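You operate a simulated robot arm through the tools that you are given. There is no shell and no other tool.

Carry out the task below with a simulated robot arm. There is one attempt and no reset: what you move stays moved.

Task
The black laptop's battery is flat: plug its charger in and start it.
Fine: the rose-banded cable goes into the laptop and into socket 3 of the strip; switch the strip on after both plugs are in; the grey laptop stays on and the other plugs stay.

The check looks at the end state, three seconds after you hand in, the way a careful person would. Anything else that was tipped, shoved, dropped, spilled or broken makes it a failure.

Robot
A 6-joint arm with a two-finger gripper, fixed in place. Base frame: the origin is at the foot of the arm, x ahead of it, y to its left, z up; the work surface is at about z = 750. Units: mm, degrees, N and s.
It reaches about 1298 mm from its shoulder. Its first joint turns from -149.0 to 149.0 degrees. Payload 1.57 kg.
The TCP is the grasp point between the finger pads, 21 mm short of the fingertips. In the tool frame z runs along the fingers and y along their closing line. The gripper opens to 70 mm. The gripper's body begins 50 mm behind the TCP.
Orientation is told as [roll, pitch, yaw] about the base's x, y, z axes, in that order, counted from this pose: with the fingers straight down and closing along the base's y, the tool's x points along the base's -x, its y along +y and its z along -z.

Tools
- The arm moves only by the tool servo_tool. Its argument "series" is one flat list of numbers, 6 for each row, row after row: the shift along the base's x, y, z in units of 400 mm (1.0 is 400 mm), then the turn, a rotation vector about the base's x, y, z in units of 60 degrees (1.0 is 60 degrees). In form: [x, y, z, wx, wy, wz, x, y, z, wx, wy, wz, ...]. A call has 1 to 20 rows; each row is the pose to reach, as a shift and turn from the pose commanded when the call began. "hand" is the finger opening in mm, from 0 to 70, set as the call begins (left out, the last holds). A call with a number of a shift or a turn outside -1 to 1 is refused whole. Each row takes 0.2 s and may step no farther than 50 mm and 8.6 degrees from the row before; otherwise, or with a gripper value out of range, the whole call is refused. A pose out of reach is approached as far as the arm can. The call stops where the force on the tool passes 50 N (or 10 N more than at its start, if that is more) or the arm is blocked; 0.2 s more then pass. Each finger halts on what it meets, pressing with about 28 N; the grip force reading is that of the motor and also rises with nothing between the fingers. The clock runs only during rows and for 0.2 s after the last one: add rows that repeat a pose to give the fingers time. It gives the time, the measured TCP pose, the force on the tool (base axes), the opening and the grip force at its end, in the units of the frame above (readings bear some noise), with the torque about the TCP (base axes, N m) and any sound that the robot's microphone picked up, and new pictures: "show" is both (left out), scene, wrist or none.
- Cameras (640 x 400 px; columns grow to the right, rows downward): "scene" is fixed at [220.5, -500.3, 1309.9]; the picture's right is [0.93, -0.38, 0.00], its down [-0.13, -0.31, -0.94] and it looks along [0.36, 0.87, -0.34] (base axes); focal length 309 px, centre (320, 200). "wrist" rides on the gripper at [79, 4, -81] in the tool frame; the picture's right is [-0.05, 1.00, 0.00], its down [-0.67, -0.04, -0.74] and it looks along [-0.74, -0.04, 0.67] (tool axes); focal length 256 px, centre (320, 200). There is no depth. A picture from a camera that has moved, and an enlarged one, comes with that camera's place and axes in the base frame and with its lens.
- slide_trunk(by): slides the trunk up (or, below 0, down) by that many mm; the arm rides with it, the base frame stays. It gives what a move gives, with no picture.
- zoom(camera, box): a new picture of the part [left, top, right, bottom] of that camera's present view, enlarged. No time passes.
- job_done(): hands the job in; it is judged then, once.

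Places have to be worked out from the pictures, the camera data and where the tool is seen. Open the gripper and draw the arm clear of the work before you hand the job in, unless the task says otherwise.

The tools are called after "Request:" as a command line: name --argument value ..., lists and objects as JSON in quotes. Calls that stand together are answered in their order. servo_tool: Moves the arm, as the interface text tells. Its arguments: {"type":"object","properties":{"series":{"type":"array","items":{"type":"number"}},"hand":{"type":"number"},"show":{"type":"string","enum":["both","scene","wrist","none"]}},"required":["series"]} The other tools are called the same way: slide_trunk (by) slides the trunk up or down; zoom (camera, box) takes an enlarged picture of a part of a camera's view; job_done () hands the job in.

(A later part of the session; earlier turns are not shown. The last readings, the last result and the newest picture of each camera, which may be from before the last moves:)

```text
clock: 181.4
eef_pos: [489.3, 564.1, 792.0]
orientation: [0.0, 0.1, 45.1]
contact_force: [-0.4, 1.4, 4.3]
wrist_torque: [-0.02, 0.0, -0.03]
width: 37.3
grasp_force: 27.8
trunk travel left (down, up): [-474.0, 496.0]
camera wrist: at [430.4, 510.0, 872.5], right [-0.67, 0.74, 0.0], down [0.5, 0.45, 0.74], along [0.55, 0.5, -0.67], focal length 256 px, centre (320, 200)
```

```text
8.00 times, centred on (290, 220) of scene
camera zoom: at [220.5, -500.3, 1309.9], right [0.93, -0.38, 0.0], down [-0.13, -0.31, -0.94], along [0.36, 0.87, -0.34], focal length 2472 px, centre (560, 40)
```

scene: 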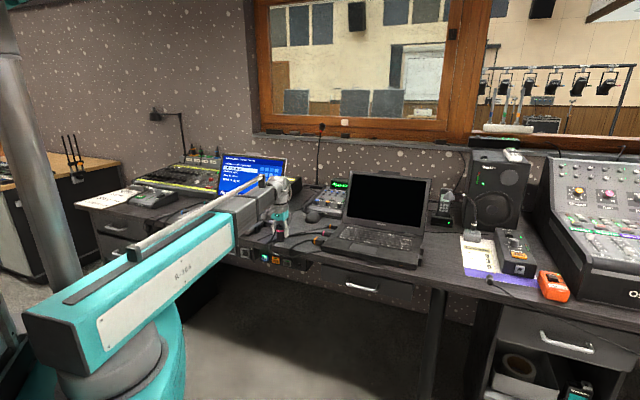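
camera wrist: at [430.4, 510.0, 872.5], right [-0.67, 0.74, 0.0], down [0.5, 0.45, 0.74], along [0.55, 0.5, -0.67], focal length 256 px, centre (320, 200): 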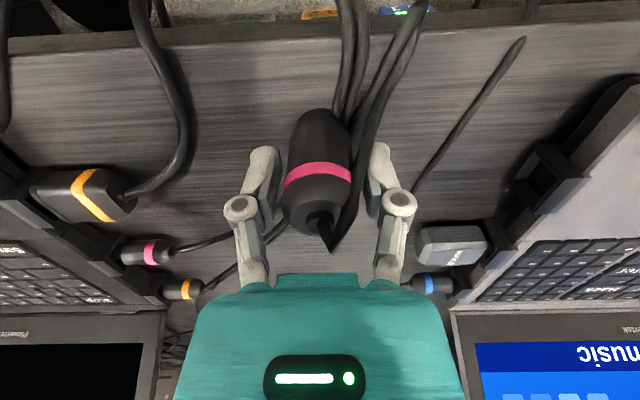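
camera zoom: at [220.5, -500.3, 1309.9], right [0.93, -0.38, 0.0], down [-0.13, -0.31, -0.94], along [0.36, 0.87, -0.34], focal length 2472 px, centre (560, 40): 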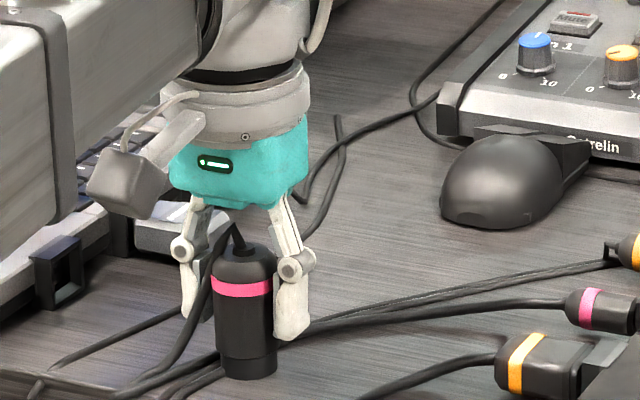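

It's gripped at 37.3 mm, around the band. I'll lift and check that it hangs straight.

Request:
slide_trunk --by 80

Request:
servo_tool --series '[0, 0, 0, 0, 0, 0, 0, 0, 0, 0, 0, 0]'

Request:
zoom --camera "wrist" --box '[200, 60, 440, 210]'

Request:
zoom --camera "scene" --box '[250, 175, 330, 225]'

```text
clock: 182.5
eef_pos: [488.3, 564.9, 872.5]
orientation: [0.0, 0.1, 45.0]
contact_force: [0.1, -1.1, -0.2]
wrist_torque: [-0.02, -0.02, 0.02]
width: 37.2
grasp_force: 28.3
trunk travel left (down, up): [-554.0, 416.0]
```

```text
clock: 183.1
eef_pos: [488.7, 564.6, 871.9]
orientation: [0.1, 0.1, 45.2]
contact_force: [-0.5, 0.2, -0.6]
wrist_torque: [0.01, -0.03, -0.03]
width: 37.3
grasp_force: 28.4
trunk travel left (down, up): [-554.0, 416.0]
camera wrist: at [430.6, 510.1, 952.2], right [-0.67, 0.74, 0.0], down [0.5, 0.45, 0.74], along [0.55, 0.5, -0.67], focal length 256 px, centre (320, 200)
```

scene: 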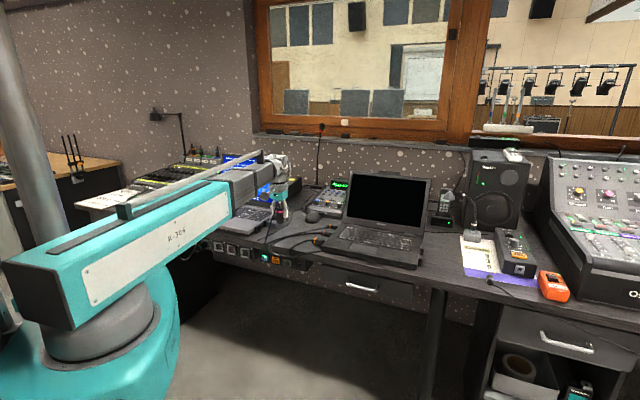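
wrist: 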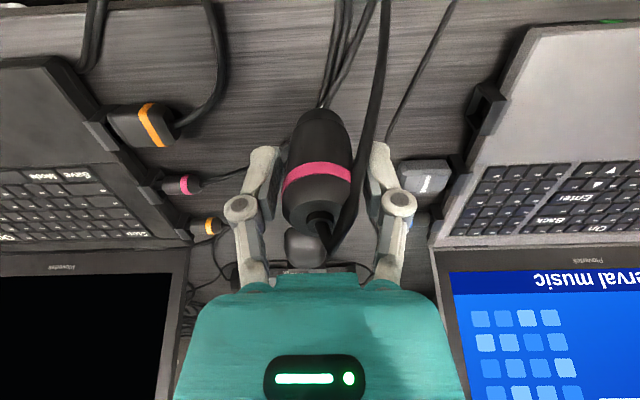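

```text
2.67 times, centred on (320, 135) of wrist
camera zoom: at [430.6, 510.1, 952.2], right [-0.67, 0.74, 0.0], down [0.5, 0.45, 0.74], along [0.55, 0.5, -0.67], focal length 683 px, centre (320, 373)
```

zoom: 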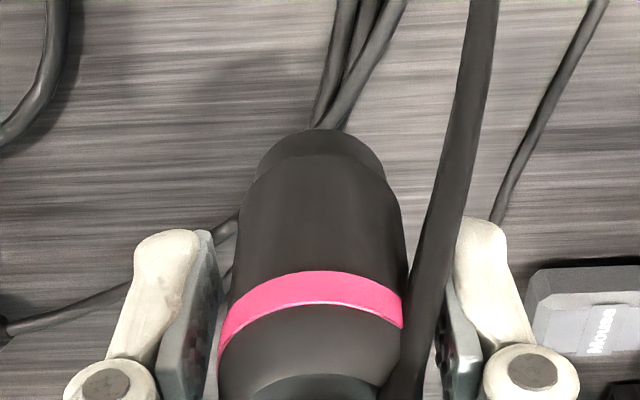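

```text
8.00 times, centred on (290, 200) of scene
camera zoom: at [220.5, -500.3, 1309.9], right [0.93, -0.38, 0.0], down [-0.13, -0.31, -0.94], along [0.36, 0.87, -0.34], focal length 2472 px, centre (560, 200)
```

zoom: 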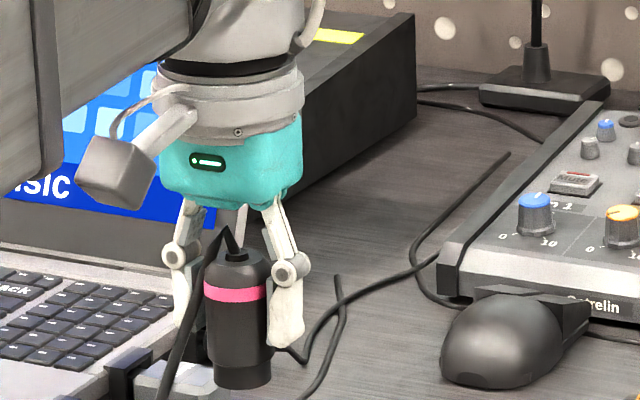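

The plug is held straight, with its axis within about 1 mm of the TCP and its nose 42 mm ahead. I'll carry it back in front of the desk at socket 3's position.

Request:
servo_tool --series '[-0.092, 0.028, 0, 0, 0, 0, -0.184, 0.057, 0, 0, 0, 0, -0.277, 0.085, 0, 0, 0, 0, -0.37, 0.114, 0, 0, 0, 0, -0.462, 0.142, 0, 0, 0, 0, -0.555, 0.17, 0, 0, 0, 0, -0.647, 0.199, 0, 0, 0, 0, -0.7385, 0.2268, 0, 0, 0, 0, -0.7385, 0.2268, 0, 0, 0, 0]' --show "none"

Request:
servo_tool --series '[0, 0, 0, 0.0885, -0.0882, 0, 0, 0, 0, 0.177, -0.1765, 0, 0, 0, 0, 0.2655, -0.2647, 0, 0, 0, 0, 0.354, -0.353, 0, 0, 0, 0, 0.4425, -0.441, 0, 0, 0, 0, 0.531, -0.5295, 0, 0, 0, 0, 0.6195, -0.6177, 0, 0, 0, 0, 0.708, -0.706, 0]' --show "none"

Request:
servo_tool --series '[0, 0, 0, 0.0885, -0.0882, 0, 0, 0, 0, 0.177, -0.1765, 0, 0, 0, 0, 0.2655, -0.2647, 0, 0, 0, 0, 0.354, -0.353, 0, 0, 0, 0, 0.354, -0.353, 0]'

```text
clock: 185.1
eef_pos: [192.6, 657.1, 871.6]
orientation: [0.1, 0.1, 45.0]
contact_force: [-0.9, -0.2, -0.9]
wrist_torque: [0.0, -0.02, -0.04]
width: 37.0
grasp_force: 27.6
trunk travel left (down, up): [-554.0, 416.0]
```

```text
clock: 186.9
eef_pos: [191.4, 656.0, 966.1]
orientation: [0.0, -60.1, 45.2]
contact_force: [-0.7, 0.6, -0.5]
wrist_torque: [0.01, -0.03, -0.03]
width: 37.2
grasp_force: 27.5
out of reach, approached as far as the arm can: row 2, 3, 4, 5, 6, 7, 8
trunk travel left (down, up): [-554.0, 416.0]
```

```text
clock: 188.1
eef_pos: [192.3, 655.9, 1058.1]
orientation: [-37.7, -89.9, 82.8]
contact_force: [0.2, -1.0, -1.8]
wrist_torque: [-0.03, 0.04, -0.01]
width: 37.2
grasp_force: 28.1
out of reach, approached as far as the arm can: row 1, 2, 3, 4, 5
trunk travel left (down, up): [-554.0, 416.0]
camera wrist: at [132.9, 600.0, 977.6], right [-0.71, 0.7, 0.05], down [-0.5, -0.55, 0.67], along [0.5, 0.45, 0.74], focal length 256 px, centre (320, 200)
```

scene: 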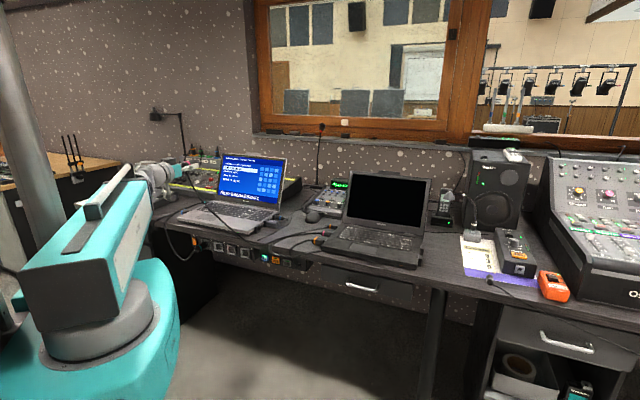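
wrist: 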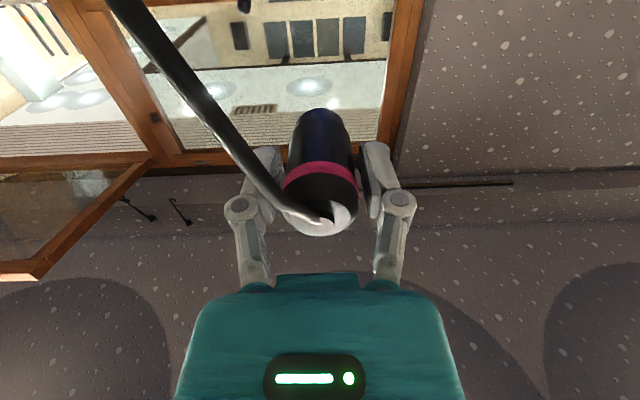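

The fingers are now horizontal, with the plug pointing at the strip. I'll lower to socket height, TCP z≈635.

Request:
slide_trunk --by -300

Request:
slide_trunk --by -123

Request:
servo_tool --series '[0, 0, 0, 0, 0, 0]'

Request:
zoom --camera "scene" --box '[160, 200, 288, 280]'

```text
clock: 191.1
eef_pos: [192.5, 656.5, 757.8]
orientation: [-24.7, -89.9, 69.7]
contact_force: [-0.3, 0.1, -1.2]
wrist_torque: [0.01, 0.02, -0.03]
width: 37.4
grasp_force: 28.0
trunk travel left (down, up): [-254.0, 716.0]
```

```text
clock: 192.7
eef_pos: [192.0, 655.5, 634.6]
orientation: [-24.6, -89.8, 69.8]
contact_force: [0.0, 0.3, -0.8]
wrist_torque: [-0.01, 0.01, 0.0]
width: 36.7
grasp_force: 28.6
trunk travel left (down, up): [-130.0, 839.0]
```

```text
clock: 193.1
eef_pos: [192.7, 656.4, 635.3]
orientation: [-24.6, -89.9, 69.7]
contact_force: [0.9, -0.7, -0.2]
wrist_torque: [-0.03, -0.01, 0.01]
width: 37.2
grasp_force: 28.1
trunk travel left (down, up): [-130.0, 839.0]
camera wrist: at [133.0, 599.9, 554.5], right [-0.71, 0.7, 0.05], down [-0.5, -0.55, 0.67], along [0.5, 0.45, 0.74], focal length 256 px, centre (320, 200)
```

scene: 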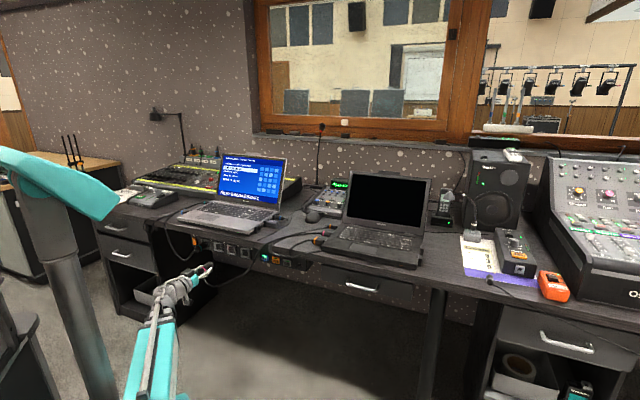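
wrist: 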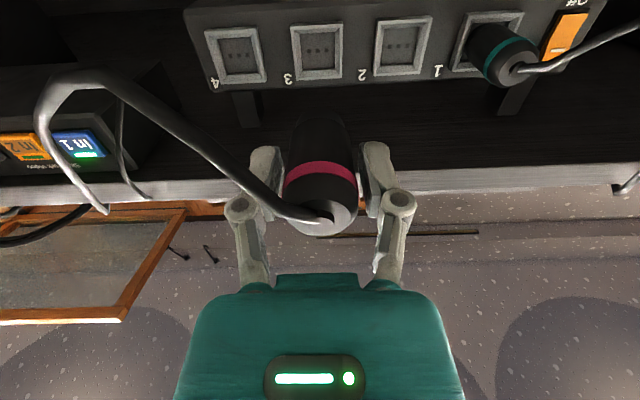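

```text
5.00 times, centred on (224, 240) of scene
camera zoom: at [220.5, -500.3, 1309.9], right [0.93, -0.38, 0.0], down [-0.13, -0.31, -0.94], along [0.36, 0.87, -0.34], focal length 1545 px, centre (800, 0)
```

zoom: 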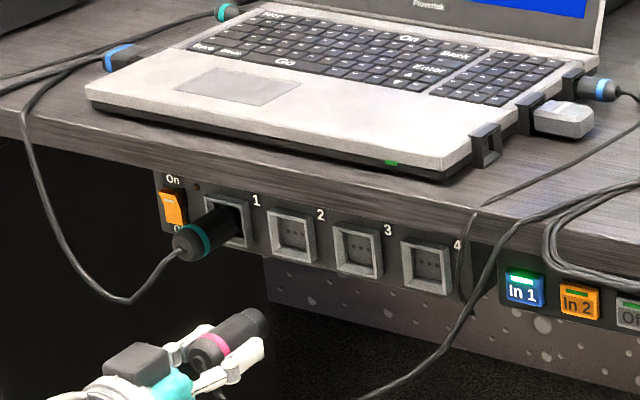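

All the sockets are now clearly visible past the plug. I'll zoom in to measure the offset precisely.

Request:
zoom --camera "wrist" --box '[240, 0, 400, 100]'

Request:
zoom --camera "wrist" --box '[240, 100, 400, 250]'

```text
4.00 times, centred on (320, 50) of wrist
camera zoom: at [133.0, 599.9, 554.5], right [-0.71, 0.7, 0.05], down [-0.5, -0.55, 0.67], along [0.5, 0.45, 0.74], focal length 1024 px, centre (320, 800)
```

zoom: 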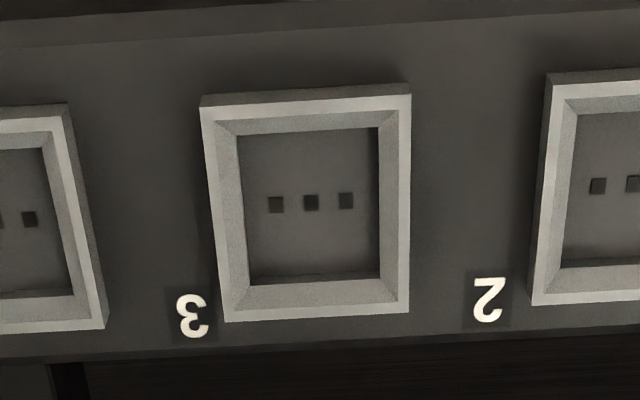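

```text
2.67 times, centred on (320, 175) of wrist
camera zoom: at [133.0, 599.9, 554.5], right [-0.71, 0.7, 0.05], down [-0.5, -0.55, 0.67], along [0.5, 0.45, 0.74], focal length 683 px, centre (320, 267)
```

zoom: 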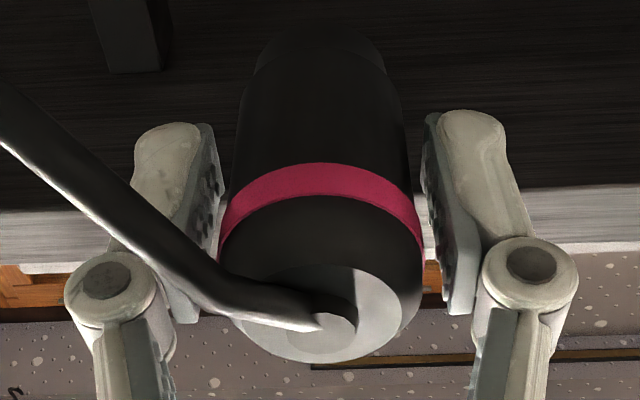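

The socket centre is about 1–1.5 mm above the plug axis and about 1.8 mm to the right. I'll correct both and advance to about 15 mm short of the face.

Request:
slide_trunk --by 1

Request:
servo_tool --series '[0.0032, -0.0032, 0, 0, 0, 0, 0.05, 0.044, 0, 0, 0, 0, 0.098, 0.092, 0, 0, 0, 0, 0.145, 0.139, 0, 0, 0, 0, 0.192, 0.186, 0, 0, 0, 0, 0.192, 0.186, 0, 0, 0, 0]'

Request:
zoom --camera "wrist" --box '[220, 30, 420, 155]'

Request:
zoom --camera "scene" --box '[190, 225, 254, 265]'

```text
clock: 193.6
eef_pos: [193.4, 656.0, 635.9]
orientation: [-24.4, -89.8, 69.6]
contact_force: [-0.1, 0.1, -0.6]
wrist_torque: [0.0, -0.02, -0.02]
width: 37.2
grasp_force: 28.0
trunk travel left (down, up): [-132.0, 838.0]
```

```text
clock: 195.0
eef_pos: [269.5, 731.4, 635.7]
orientation: [-39.4, -90.0, 84.5]
contact_force: [0.2, 0.7, -1.7]
wrist_torque: [-0.01, 0.02, -0.01]
width: 37.0
grasp_force: 27.7
trunk travel left (down, up): [-132.0, 838.0]
camera wrist: at [209.3, 675.2, 555.6], right [-0.71, 0.7, 0.05], down [-0.5, -0.55, 0.67], along [0.5, 0.45, 0.74], focal length 256 px, centre (320, 200)
```

scene: 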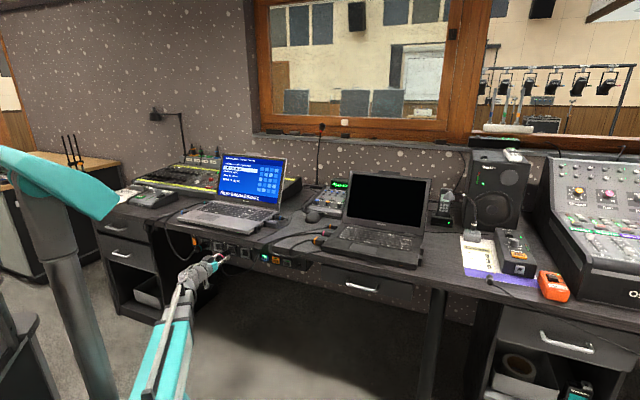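
wrist: 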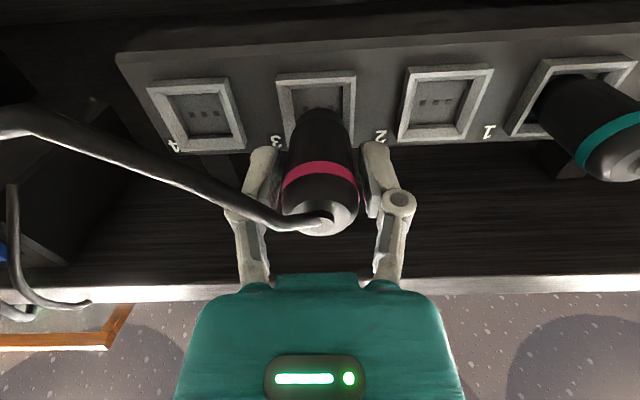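

```text
3.20 times, centred on (320, 92) of wrist
camera zoom: at [209.3, 675.2, 555.6], right [-0.71, 0.7, 0.05], down [-0.5, -0.55, 0.67], along [0.5, 0.45, 0.74], focal length 819 px, centre (320, 544)
```

zoom: 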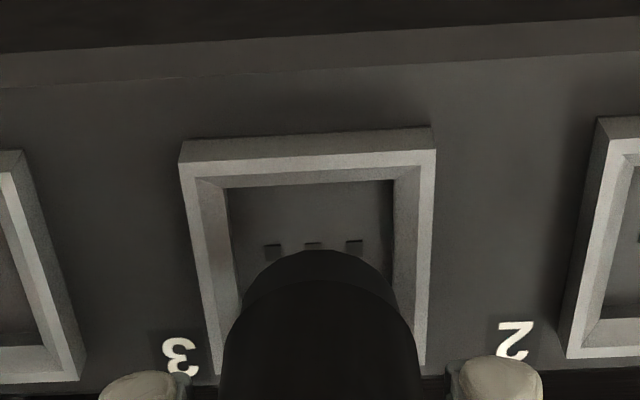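

```text
10.00 times, centred on (222, 245) of scene
camera zoom: at [220.5, -500.3, 1309.9], right [0.93, -0.38, 0.0], down [-0.13, -0.31, -0.94], along [0.36, 0.87, -0.34], focal length 3090 px, centre (1300, -250)
```

zoom: 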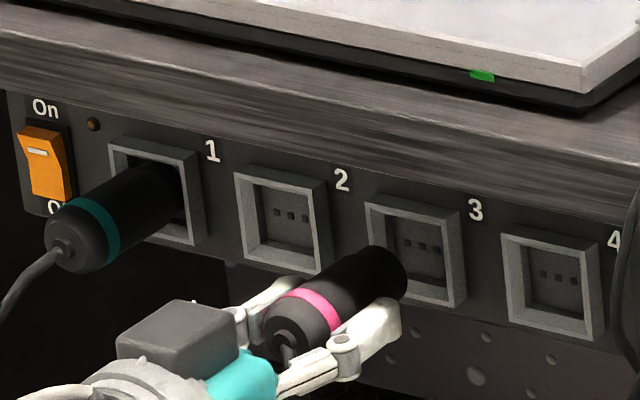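

The vertical alignment looks right and the socket is about 1 mm to the right. I'll correct that and advance to the face.

Request:
servo_tool --series '[0.002, -0.002, 0, 0, 0, 0, 0.0127, 0.0086, 0, 0, 0, 0, 0.0233, 0.0192, 0, 0, 0, 0, 0.0285, 0.0245, 0, 0, 0, 0, 0.0285, 0.0245, 0, 0, 0, 0]'

Request:
zoom --camera "wrist" --box '[240, 50, 400, 150]'

Request:
zoom --camera "scene" --box '[214, 232, 246, 252]'

```text
clock: 196.2
eef_pos: [281.5, 741.9, 635.6]
orientation: [-27.5, -89.8, 72.6]
contact_force: [-0.3, 0.9, -1.0]
wrist_torque: [-0.02, -0.01, 0.0]
width: 37.0
grasp_force: 28.1
trunk travel left (down, up): [-132.0, 838.0]
camera wrist: at [220.9, 684.0, 555.5], right [-0.71, 0.7, 0.05], down [-0.5, -0.55, 0.67], along [0.5, 0.45, 0.74], focal length 256 px, centre (320, 200)
```

scene: 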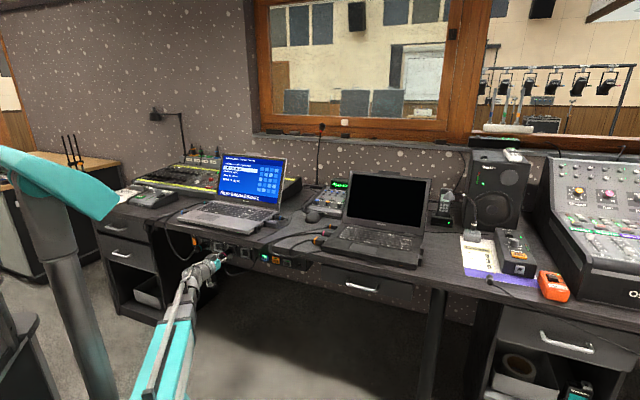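
wrist: 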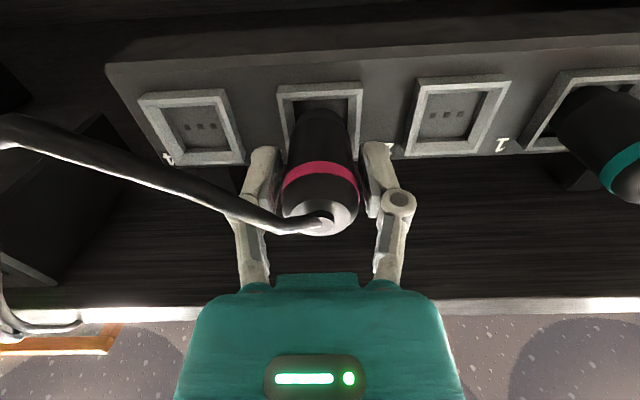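

```text
4.00 times, centred on (320, 100) of wrist
camera zoom: at [220.9, 684.0, 555.5], right [-0.71, 0.7, 0.05], down [-0.5, -0.55, 0.67], along [0.5, 0.45, 0.74], focal length 1024 px, centre (320, 600)
```

zoom: 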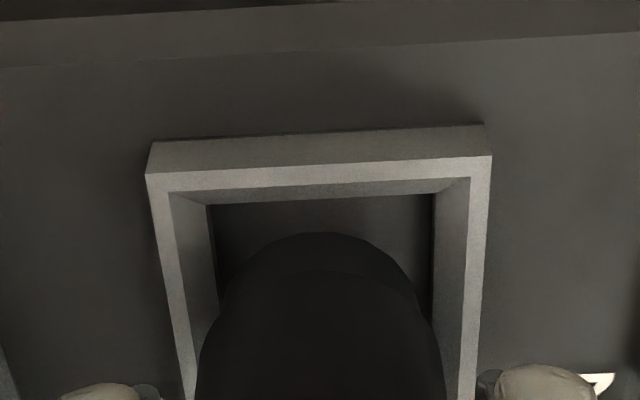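

```text
16.00 times, centred on (230, 242) of scene
camera zoom: at [220.5, -500.3, 1309.9], right [0.93, -0.38, 0.0], down [-0.13, -0.31, -0.94], along [0.36, 0.87, -0.34], focal length 4944 px, centre (1760, -472)
```

zoom: 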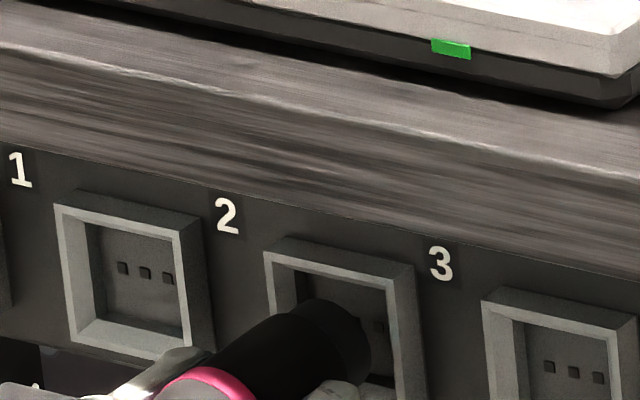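

The estimates now suggest I'm about 0.7 mm too far right and 1 mm too high. I'll correct both and advance in small steps, watching the side forces.

Request:
slide_trunk --by -1

Request:
servo_tool --series '[-0.0012, 0.0012, 0, 0, 0, 0, 0.0065, 0.009, 0, 0, 0, 0, 0.0145, 0.017, 0, 0, 0, 0, 0.0145, 0.017, 0, 0, 0, 0]' --show "none"

Request:
servo_tool --series '[0.004, 0.004, 0, 0, 0, 0, 0.0075, 0.0075, 0, 0, 0, 0, 0.0075, 0.0075, 0, 0, 0, 0]' --show "none"

Request:
zoom --camera "wrist" --box '[240, 50, 400, 150]'

```text
clock: 196.7
eef_pos: [281.0, 740.1, 634.4]
orientation: [-28.3, -89.9, 73.4]
contact_force: [0.0, -0.8, -1.1]
wrist_torque: [-0.01, 0.01, -0.02]
width: 37.2
grasp_force: 28.3
trunk travel left (down, up): [-130.0, 839.0]
```

```text
clock: 197.7
eef_pos: [285.5, 747.4, 634.7]
orientation: [-74.4, -89.8, 119.5]
contact_force: [-1.6, -1.2, 6.6]
wrist_torque: [0.19, -0.23, 0.0]
width: 36.9
grasp_force: 28.0
trunk travel left (down, up): [-130.0, 839.0]
```

```text
clock: 198.5
eef_pos: [287.8, 749.0, 635.0]
orientation: [-40.5, -90.0, 85.6]
contact_force: [-15.0, -17.1, -1.4]
wrist_torque: [0.15, 0.17, -0.05]
width: 37.1
grasp_force: 27.8
trunk travel left (down, up): [-130.0, 839.0]
```

```text
4.00 times, centred on (320, 100) of wrist
camera zoom: at [228.2, 693.1, 555.2], right [-0.71, 0.7, 0.05], down [-0.5, -0.55, 0.67], along [0.5, 0.45, 0.74], focal length 1024 px, centre (320, 600)
```

zoom: 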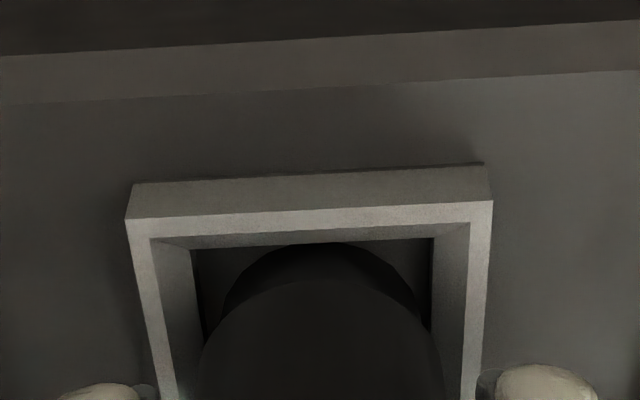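

There's about 23 N axial force with the side forces nearly zero, and the nose is about 10 mm inside. I'll compare its depth with the teal plug's.

Request:
zoom --camera "scene" --box '[190, 228, 254, 268]'

Request:
zoom --camera "wrist" --box '[0, 0, 640, 400]'

```text
10.00 times, centred on (222, 248) of scene
camera zoom: at [220.5, -500.3, 1309.9], right [0.93, -0.38, 0.0], down [-0.13, -0.31, -0.94], along [0.36, 0.87, -0.34], focal length 3090 px, centre (1300, -280)
```

zoom: 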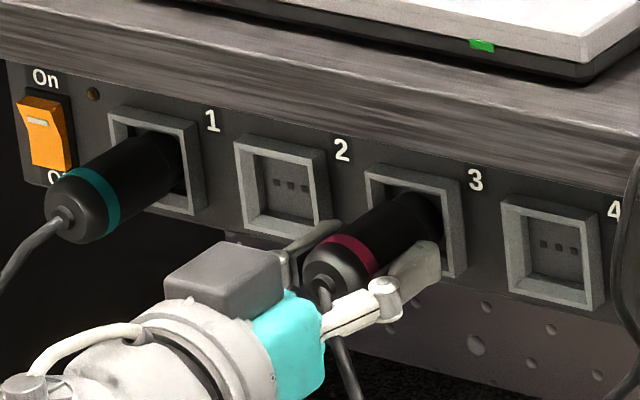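

```text
1.00 times, centred on (320, 200) of wrist (not enlarged: the box is as wide or as high as the picture)
camera zoom: at [228.2, 693.1, 555.2], right [-0.71, 0.7, 0.05], down [-0.5, -0.55, 0.67], along [0.5, 0.45, 0.74], focal length 256 px, centre (320, 200)
```

zoom: 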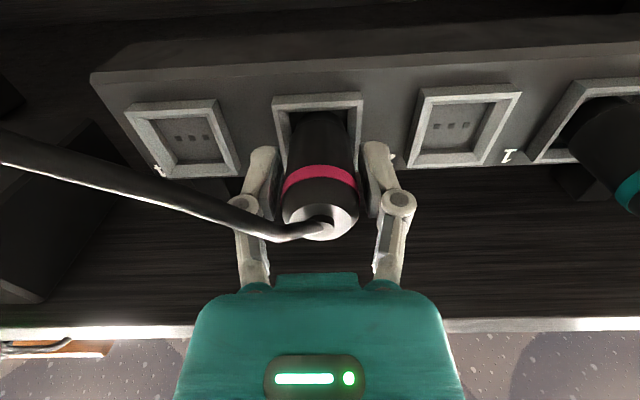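

Measured from frame to band, the rose plug is within about 1 mm of the seated teal plug's depth. I'll push slightly harder to seat it fully.

Request:
servo_tool --series '[0.0018, 0.0018, 0, 0, 0, 0, 0.0035, 0.0035, 0, 0, 0, 0, 0.0035, 0.0035, 0, 0, 0, 0]' --show "none"

Request:
zoom --camera "wrist" --box '[220, 60, 420, 250]'

```text
clock: 199.3
eef_pos: [289.9, 751.8, 636.1]
orientation: [-53.0, -89.9, 98.2]
contact_force: [-14.3, -17.1, 0.1]
wrist_torque: [0.17, 0.12, -0.07]
width: 36.8
grasp_force: 27.8
trunk travel left (down, up): [-130.0, 839.0]
```

```text
2.11 times, centred on (320, 155) of wrist
camera zoom: at [229.7, 694.6, 555.3], right [-0.71, 0.7, 0.05], down [-0.5, -0.55, 0.67], along [0.5, 0.45, 0.74], focal length 539 px, centre (320, 295)
```

zoom: 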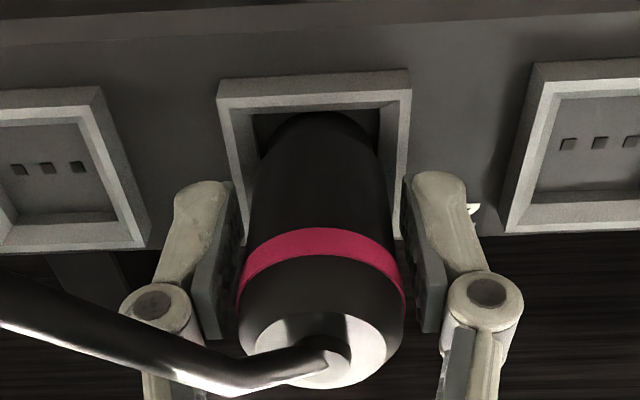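

The axial force is stuck at 22 N, which is my grip's slip limit, and the plug slid about 2 mm in the fingers. I'll compare the seating depth against the teal plug at high zoom.

Request:
zoom --camera "scene" --box '[192, 234, 216, 254]'

Request:
zoom --camera "scene" --box '[218, 238, 242, 258]'

Request:
zoom --camera "wrist" --box '[540, 70, 640, 220]'

```text
16.00 times, centred on (204, 244) of scene
camera zoom: at [220.5, -500.3, 1309.9], right [0.93, -0.38, 0.0], down [-0.13, -0.31, -0.94], along [0.36, 0.87, -0.34], focal length 4944 px, centre (2176, -504)
```

zoom: 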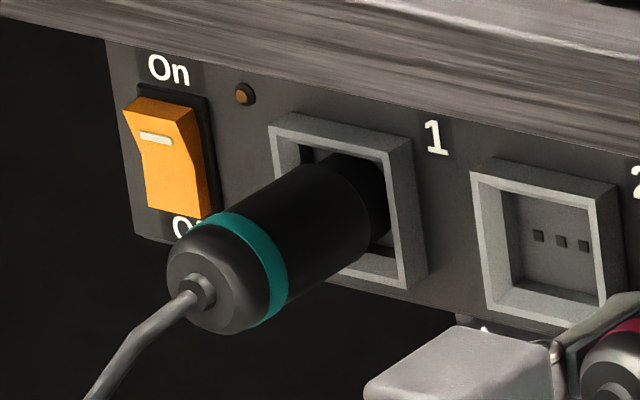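

```text
16.00 times, centred on (230, 248) of scene
camera zoom: at [220.5, -500.3, 1309.9], right [0.93, -0.38, 0.0], down [-0.13, -0.31, -0.94], along [0.36, 0.87, -0.34], focal length 4944 px, centre (1760, -568)
```

zoom: 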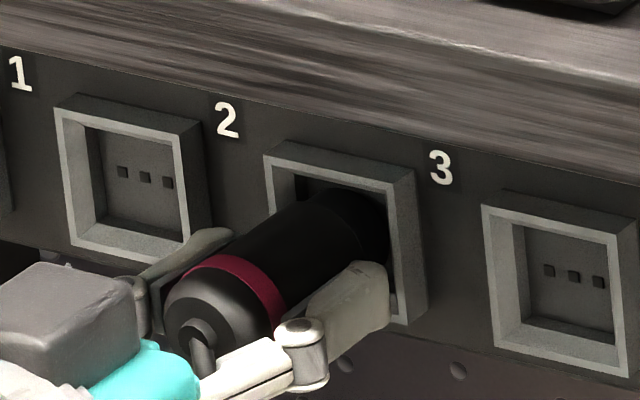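

```text
2.67 times, centred on (590, 145) of wrist
camera zoom: at [229.7, 694.6, 555.3], right [-0.71, 0.7, 0.05], down [-0.5, -0.55, 0.67], along [0.5, 0.45, 0.74], focal length 683 px, centre (-400, 347)
```

zoom: 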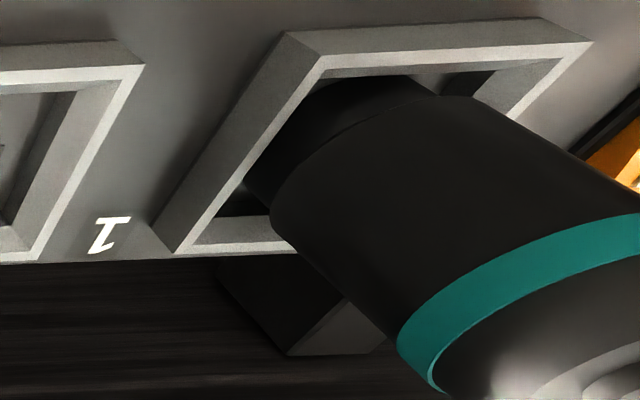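

Request:
zoom --camera "wrist" --box '[264, 88, 376, 158]'

```text
5.71 times, centred on (320, 123) of wrist
camera zoom: at [229.7, 694.6, 555.3], right [-0.71, 0.7, 0.05], down [-0.5, -0.55, 0.67], along [0.5, 0.45, 0.74], focal length 1463 px, centre (320, 640)
```

zoom: 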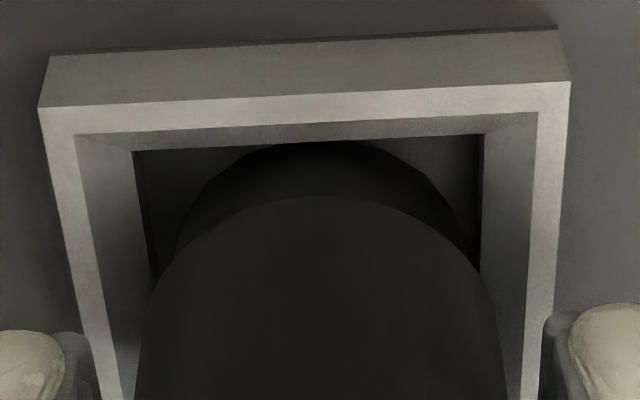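

From below, the nose looks centred sideways (gaps of about 2–2.5 mm each side), but its bottom touches the recess's lower wall, so it's about 2 mm low. I'll ease off, raise 1.5 mm, and push again.

Request:
servo_tool --series '[-0.007, -0.007, 0, 0, 0, 0, -0.007, -0.007, 0, 0, 0, 0]' --show "none"

Request:
slide_trunk --by 1.6

Request:
servo_tool --series '[0.0035, 0.0035, 0, 0, 0, 0, 0.007, 0.007, 0, 0, 0, 0, 0.0105, 0.0105, 0, 0, 0, 0, 0.0105, 0.0105, 0, 0, 0, 0]' --show "none"

Request:
zoom --camera "wrist" --box '[264, 88, 376, 158]'

Request:
zoom --camera "wrist" --box '[220, 60, 420, 250]'

```text
clock: 199.9
eef_pos: [287.4, 747.8, 634.5]
orientation: [-21.5, -89.8, 66.6]
contact_force: [-1.8, -1.0, 3.4]
wrist_torque: [0.12, -0.09, 0.01]
width: 37.0
grasp_force: 27.9
trunk travel left (down, up): [-130.0, 839.0]
```

```text
clock: 200.4
eef_pos: [287.5, 748.3, 635.3]
orientation: [-16.4, -89.9, 61.6]
contact_force: [-1.2, 0.3, -0.4]
wrist_torque: [0.0, 0.02, 0.01]
width: 36.8
grasp_force: 28.0
trunk travel left (down, up): [-132.0, 838.0]
```

```text
clock: 201.4
eef_pos: [291.9, 752.6, 635.2]
orientation: [-10.3, -89.7, 55.3]
contact_force: [-3.6, -5.5, -3.0]
wrist_torque: [0.04, 0.17, -0.03]
width: 37.1
grasp_force: 27.8
trunk travel left (down, up): [-132.0, 838.0]
```

```text
5.71 times, centred on (320, 123) of wrist
camera zoom: at [231.7, 696.5, 556.0], right [-0.71, 0.7, 0.05], down [-0.5, -0.55, 0.67], along [0.5, 0.45, 0.74], focal length 1463 px, centre (320, 640)
```

zoom: 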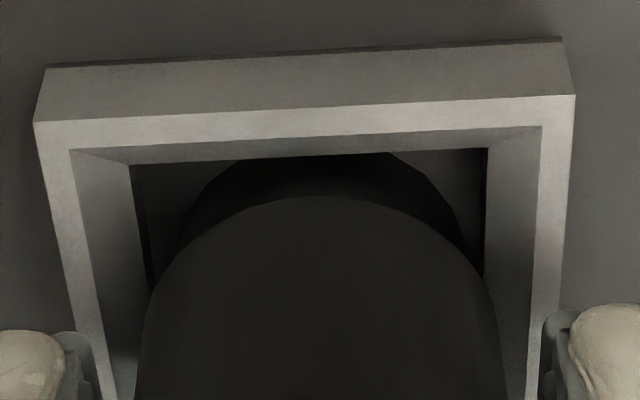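

```text
2.11 times, centred on (320, 155) of wrist
camera zoom: at [231.7, 696.5, 556.0], right [-0.71, 0.7, 0.05], down [-0.5, -0.55, 0.67], along [0.5, 0.45, 0.74], focal length 539 px, centre (320, 295)
```

zoom: 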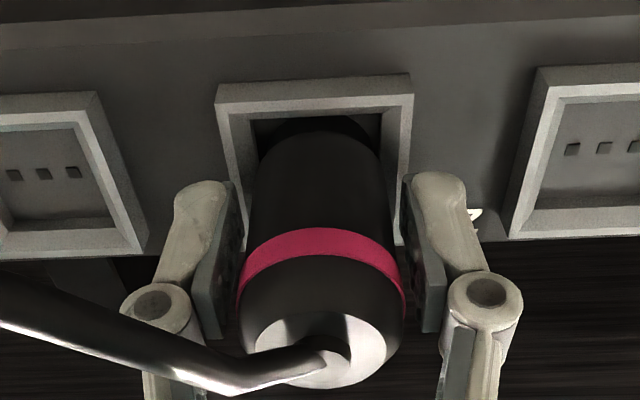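

That worked: it went about 3 mm deeper with only 6 N. I'll continue gently.

Request:
servo_tool --series '[0.003, 0.003, 0, 0, 0, 0, 0.006, 0.006, 0, 0, 0, 0, 0.006, 0.006, 0, 0, 0, 0]' --show "none"

Request:
zoom --camera "wrist" --box '[264, 88, 376, 158]'

Request:
zoom --camera "scene" --box '[218, 238, 242, 258]'

```text
clock: 202.2
eef_pos: [293.6, 755.6, 636.7]
orientation: [-28.5, -89.8, 73.7]
contact_force: [-16.4, -16.3, -3.5]
wrist_torque: [0.07, 0.18, -0.01]
width: 36.9
grasp_force: 27.8
trunk travel left (down, up): [-132.0, 838.0]
```

```text
5.71 times, centred on (320, 123) of wrist
camera zoom: at [233.8, 698.5, 556.6], right [-0.71, 0.7, 0.05], down [-0.5, -0.55, 0.67], along [0.5, 0.45, 0.74], focal length 1463 px, centre (320, 640)
```

zoom: 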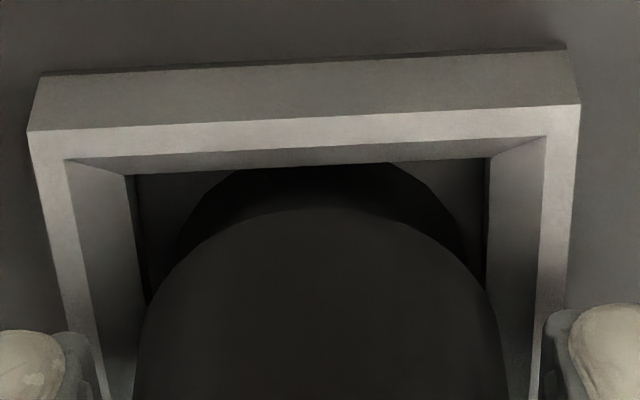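

```text
16.00 times, centred on (230, 248) of scene
camera zoom: at [220.5, -500.3, 1309.9], right [0.93, -0.38, 0.0], down [-0.13, -0.31, -0.94], along [0.36, 0.87, -0.34], focal length 4944 px, centre (1760, -568)
```

zoom: 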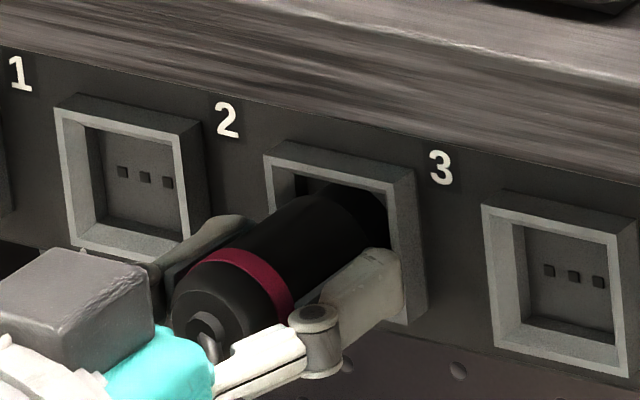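

By the rear collar, the plug is now at or slightly beyond the teal plug's depth. Before letting go, I'll tug back gently to test whether the socket holds it.

Request:
servo_tool --series '[-0.006, -0.006, 0, 0, 0, 0, -0.012, -0.012, 0, 0, 0, 0, -0.012, -0.012, 0, 0, 0, 0]' --show "none"

Request:
zoom --camera "wrist" --box '[264, 88, 376, 158]'

```text
clock: 203.0
eef_pos: [290.3, 750.0, 636.1]
orientation: [-30.0, -89.9, 75.1]
contact_force: [-0.5, 0.0, -0.8]
wrist_torque: [-0.03, -0.05, 0.03]
width: 36.7
grasp_force: 27.9
trunk travel left (down, up): [-132.0, 838.0]
```

```text
5.71 times, centred on (320, 123) of wrist
camera zoom: at [229.4, 694.0, 556.1], right [-0.71, 0.7, 0.05], down [-0.5, -0.55, 0.67], along [0.5, 0.45, 0.74], focal length 1463 px, centre (320, 640)
```

zoom: 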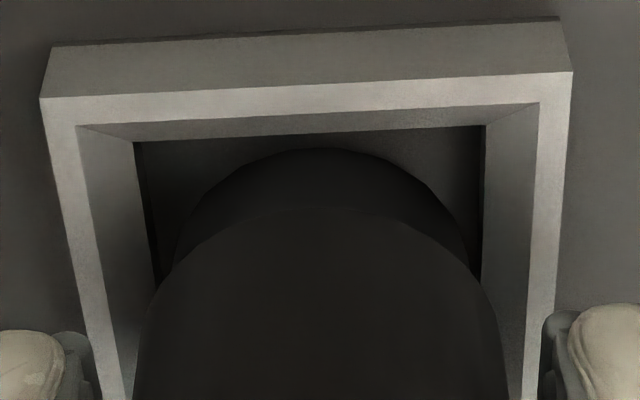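

The tug met no resistance, so the socket has no latch; the plug just has to sit fully home. I'll push it to the bottom again and trim the vertical force to zero before releasing.

Request:
servo_tool --series '[0.0045, 0.0045, 0, 0, 0, 0, 0.009, 0.009, 0, 0, 0, 0, 0.0115, 0.0115, 0, 0, 0, 0, 0.0115, 0.0115, 0, 0, 0, 0]' --show "none"

Request:
slide_trunk --by -0.6

Request:
servo_tool --series '[0.0025, 0.0025, 0, 0, 0, 0, 0.0025, 0.0025, 0, 0, 0, 0]'

Request:
zoom --camera "wrist" --box '[264, 88, 376, 158]'

Request:
zoom --camera "scene" --box '[192, 228, 248, 263]'

```text
clock: 204.0
eef_pos: [291.0, 753.2, 637.3]
orientation: [-19.3, -89.9, 64.4]
contact_force: [-15.1, -17.6, -4.9]
wrist_torque: [0.14, 0.2, -0.04]
width: 37.0
grasp_force: 28.0
trunk travel left (down, up): [-132.0, 838.0]
```

```text
clock: 204.5
eef_pos: [292.3, 754.0, 637.5]
orientation: [-55.2, -89.9, 100.2]
contact_force: [-14.6, -18.3, 1.7]
wrist_torque: [0.17, 0.19, -0.06]
width: 36.8
grasp_force: 28.0
trunk travel left (down, up): [-132.0, 838.0]
```

```text
clock: 205.1
eef_pos: [295.0, 754.8, 636.7]
orientation: [-47.6, -89.9, 92.8]
contact_force: [-14.8, -16.4, 1.1]
wrist_torque: [0.17, 0.11, -0.04]
width: 37.1
grasp_force: 28.5
trunk travel left (down, up): [-132.0, 838.0]
camera wrist: at [234.3, 698.6, 556.4], right [-0.71, 0.7, 0.05], down [-0.5, -0.55, 0.67], along [0.5, 0.45, 0.74], focal length 256 px, centre (320, 200)
```

scene: 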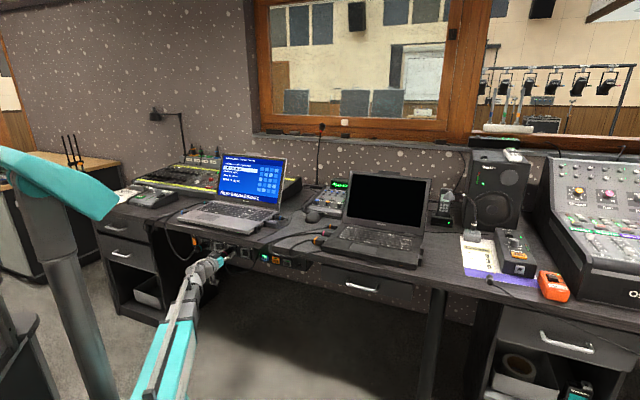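
wrist: 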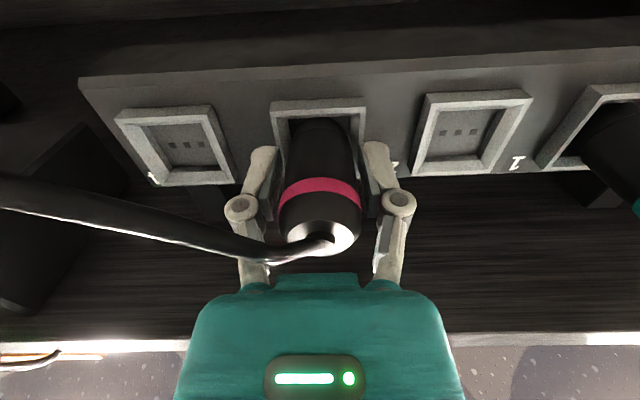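

```text
5.71 times, centred on (320, 123) of wrist
camera zoom: at [234.3, 698.6, 556.4], right [-0.71, 0.7, 0.05], down [-0.5, -0.55, 0.67], along [0.5, 0.45, 0.74], focal length 1463 px, centre (320, 640)
```

zoom: 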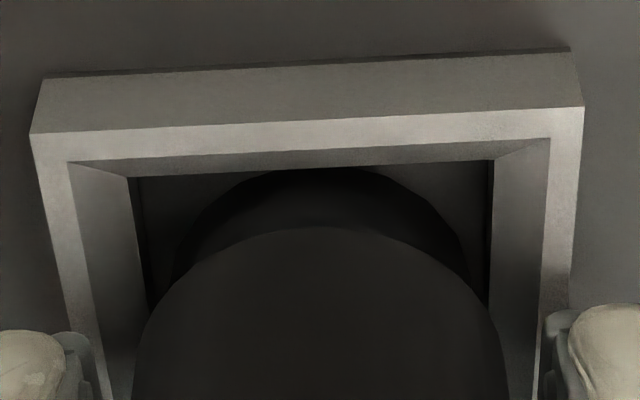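

```text
11.43 times, centred on (220, 246) of scene
camera zoom: at [220.5, -500.3, 1309.9], right [0.93, -0.38, 0.0], down [-0.13, -0.31, -0.94], along [0.36, 0.87, -0.34], focal length 3531 px, centre (1463, -320)
```

zoom: 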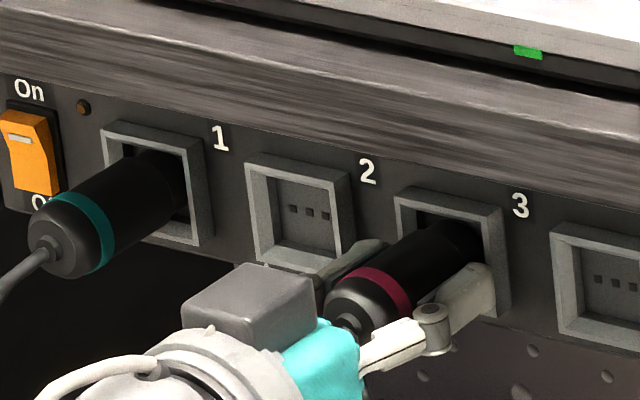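

Using the same geometry on the teal plug, a seated collar is flush with the frame face. Mine is still 3–5 mm short, because the plug has slid back about 8 mm in my grip and the fingertips now hit the frame. I need to regrip it further back, so I'll withdraw.

Request:
servo_tool --series '[-0.02, -0.02, 0, 0, 0, 0, -0.08, -0.08, 0, 0, 0, 0, -0.155, -0.155, 0, 0, 0, 0, -0.23, -0.23, 0, 0, 0, 0, -0.23, -0.23, 0, 0, 0, 0]'

Request:
slide_trunk --by 400

Request:
slide_trunk --by 22

```text
clock: 206.3
eef_pos: [202.7, 663.9, 635.2]
orientation: [-31.0, -89.8, 76.1]
contact_force: [0.3, 0.1, -0.1]
wrist_torque: [-0.01, 0.0, -0.04]
width: 36.7
grasp_force: 28.0
trunk travel left (down, up): [-132.0, 838.0]
camera wrist: at [143.4, 607.7, 555.5], right [-0.71, 0.7, 0.05], down [-0.5, -0.55, 0.67], along [0.5, 0.45, 0.74], focal length 256 px, centre (320, 200)
```

scene: 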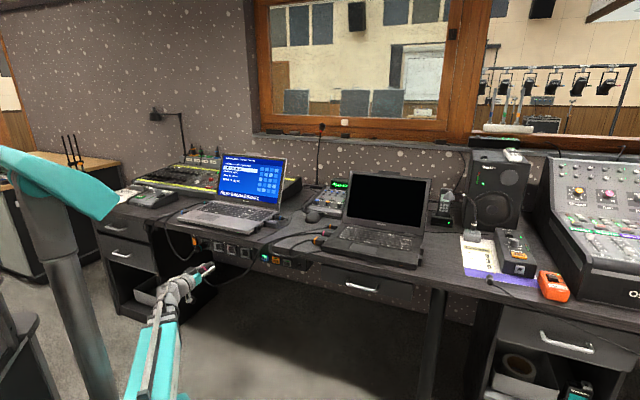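
wrist: 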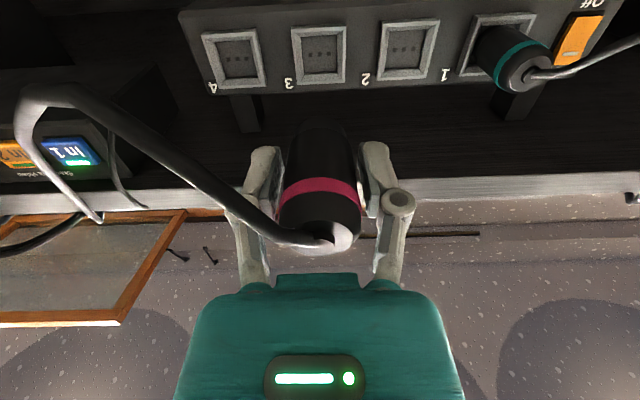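

```text
clock: 210.1
eef_pos: [203.5, 664.1, 1035.9]
orientation: [-32.6, -89.9, 77.9]
contact_force: [0.0, 0.2, -0.5]
wrist_torque: [-0.02, -0.03, -0.04]
width: 36.6
grasp_force: 27.8
trunk travel left (down, up): [-532.0, 438.0]
```

```text
clock: 210.8
eef_pos: [202.7, 664.2, 1057.8]
orientation: [-31.2, -89.9, 76.3]
contact_force: [-0.2, 0.5, -0.1]
wrist_torque: [-0.02, 0.02, 0.0]
width: 36.6
grasp_force: 27.8
trunk travel left (down, up): [-554.0, 416.0]
```

Now I'll untilt to vertical and carry it back over the desk.

Request:
servo_tool --series '[0, 0, 0, -0.0885, 0.0882, 0, 0, 0, 0, -0.177, 0.1765, 0, 0, 0, 0, -0.2655, 0.2647, 0, 0, 0, 0, -0.354, 0.353, 0, 0, 0, 0, -0.4425, 0.441, 0, 0, 0, 0, -0.531, 0.5295, 0, 0, 0, 0, -0.6195, 0.6177, 0, 0, 0, 0, -0.708, 0.706, 0]' --show "none"

Request:
servo_tool --series '[0, 0, 0, -0.0885, 0.0882, 0, 0, 0, 0, -0.177, 0.1765, 0, 0, 0, 0, -0.2655, 0.2647, 0, 0, 0, 0, -0.354, 0.353, 0, 0, 0, 0, -0.354, 0.353, 0]' --show "none"

Request:
servo_tool --series '[0.09, -0.03, 0, 0, 0, 0, 0.18, -0.06, 0, 0, 0, 0, 0.27, -0.09, 0, 0, 0, 0, 0.36, -0.12, 0, 0, 0, 0, 0.45, -0.15, 0, 0, 0, 0, 0.54, -0.18, 0, 0, 0, 0, 0.63, -0.215, 0, 0, 0, 0, 0.715, -0.25, 0, 0, 0, 0, 0.715, -0.25, 0, 0, 0, 0]'

Request:
zoom --camera "scene" --box '[250, 175, 330, 225]'

```text
clock: 212.6
eef_pos: [204.5, 663.7, 896.7]
orientation: [0.0, -29.8, 45.2]
contact_force: [0.4, 0.4, -0.6]
wrist_torque: [-0.02, -0.01, -0.01]
width: 36.2
grasp_force: 27.7
out of reach, approached as far as the arm can: row 1, 2, 3, 4, 5, 6, 7, 8
trunk travel left (down, up): [-554.0, 416.0]
```

```text
clock: 213.8
eef_pos: [201.9, 661.3, 871.7]
orientation: [0.1, 0.3, 45.3]
contact_force: [0.2, 0.6, -0.9]
wrist_torque: [0.0, 0.01, 0.01]
width: 36.1
grasp_force: 28.1
out of reach, approached as far as the arm can: row 1, 2, 3, 4, 5
trunk travel left (down, up): [-554.0, 416.0]
```

```text
clock: 215.8
eef_pos: [490.0, 563.5, 871.6]
orientation: [0.1, 0.2, 45.2]
contact_force: [-0.6, -0.2, -0.7]
wrist_torque: [0.04, 0.0, -0.03]
width: 36.0
grasp_force: 28.1
out of reach, approached as far as the arm can: row 4
trunk travel left (down, up): [-554.0, 416.0]
camera wrist: at [431.7, 509.8, 952.2], right [-0.67, 0.74, 0.0], down [0.5, 0.45, 0.74], along [0.55, 0.5, -0.67], focal length 256 px, centre (320, 200)
```

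scene: 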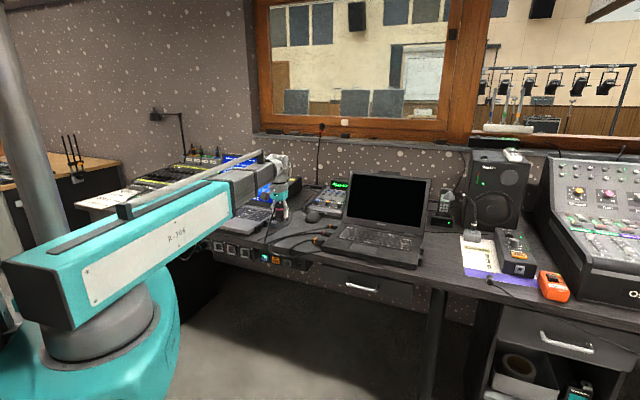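
wrist: 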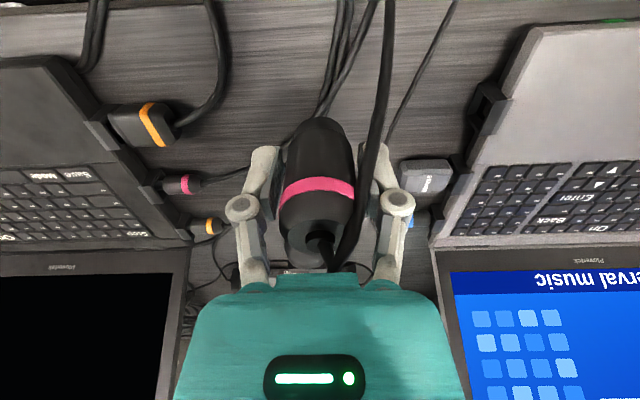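

```text
8.00 times, centred on (290, 200) of scene
camera zoom: at [220.5, -500.3, 1309.9], right [0.93, -0.38, 0.0], down [-0.13, -0.31, -0.94], along [0.36, 0.87, -0.34], focal length 2472 px, centre (560, 200)
```

zoom: 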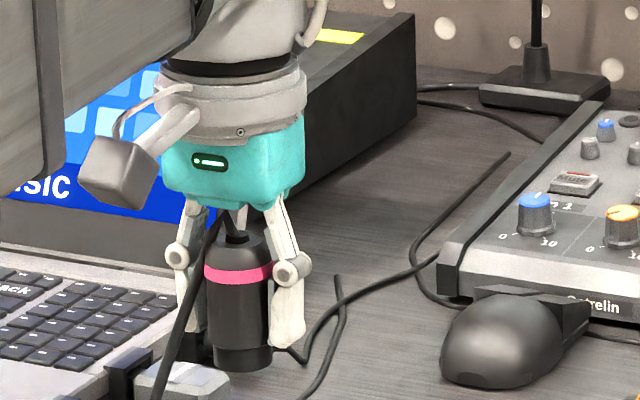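

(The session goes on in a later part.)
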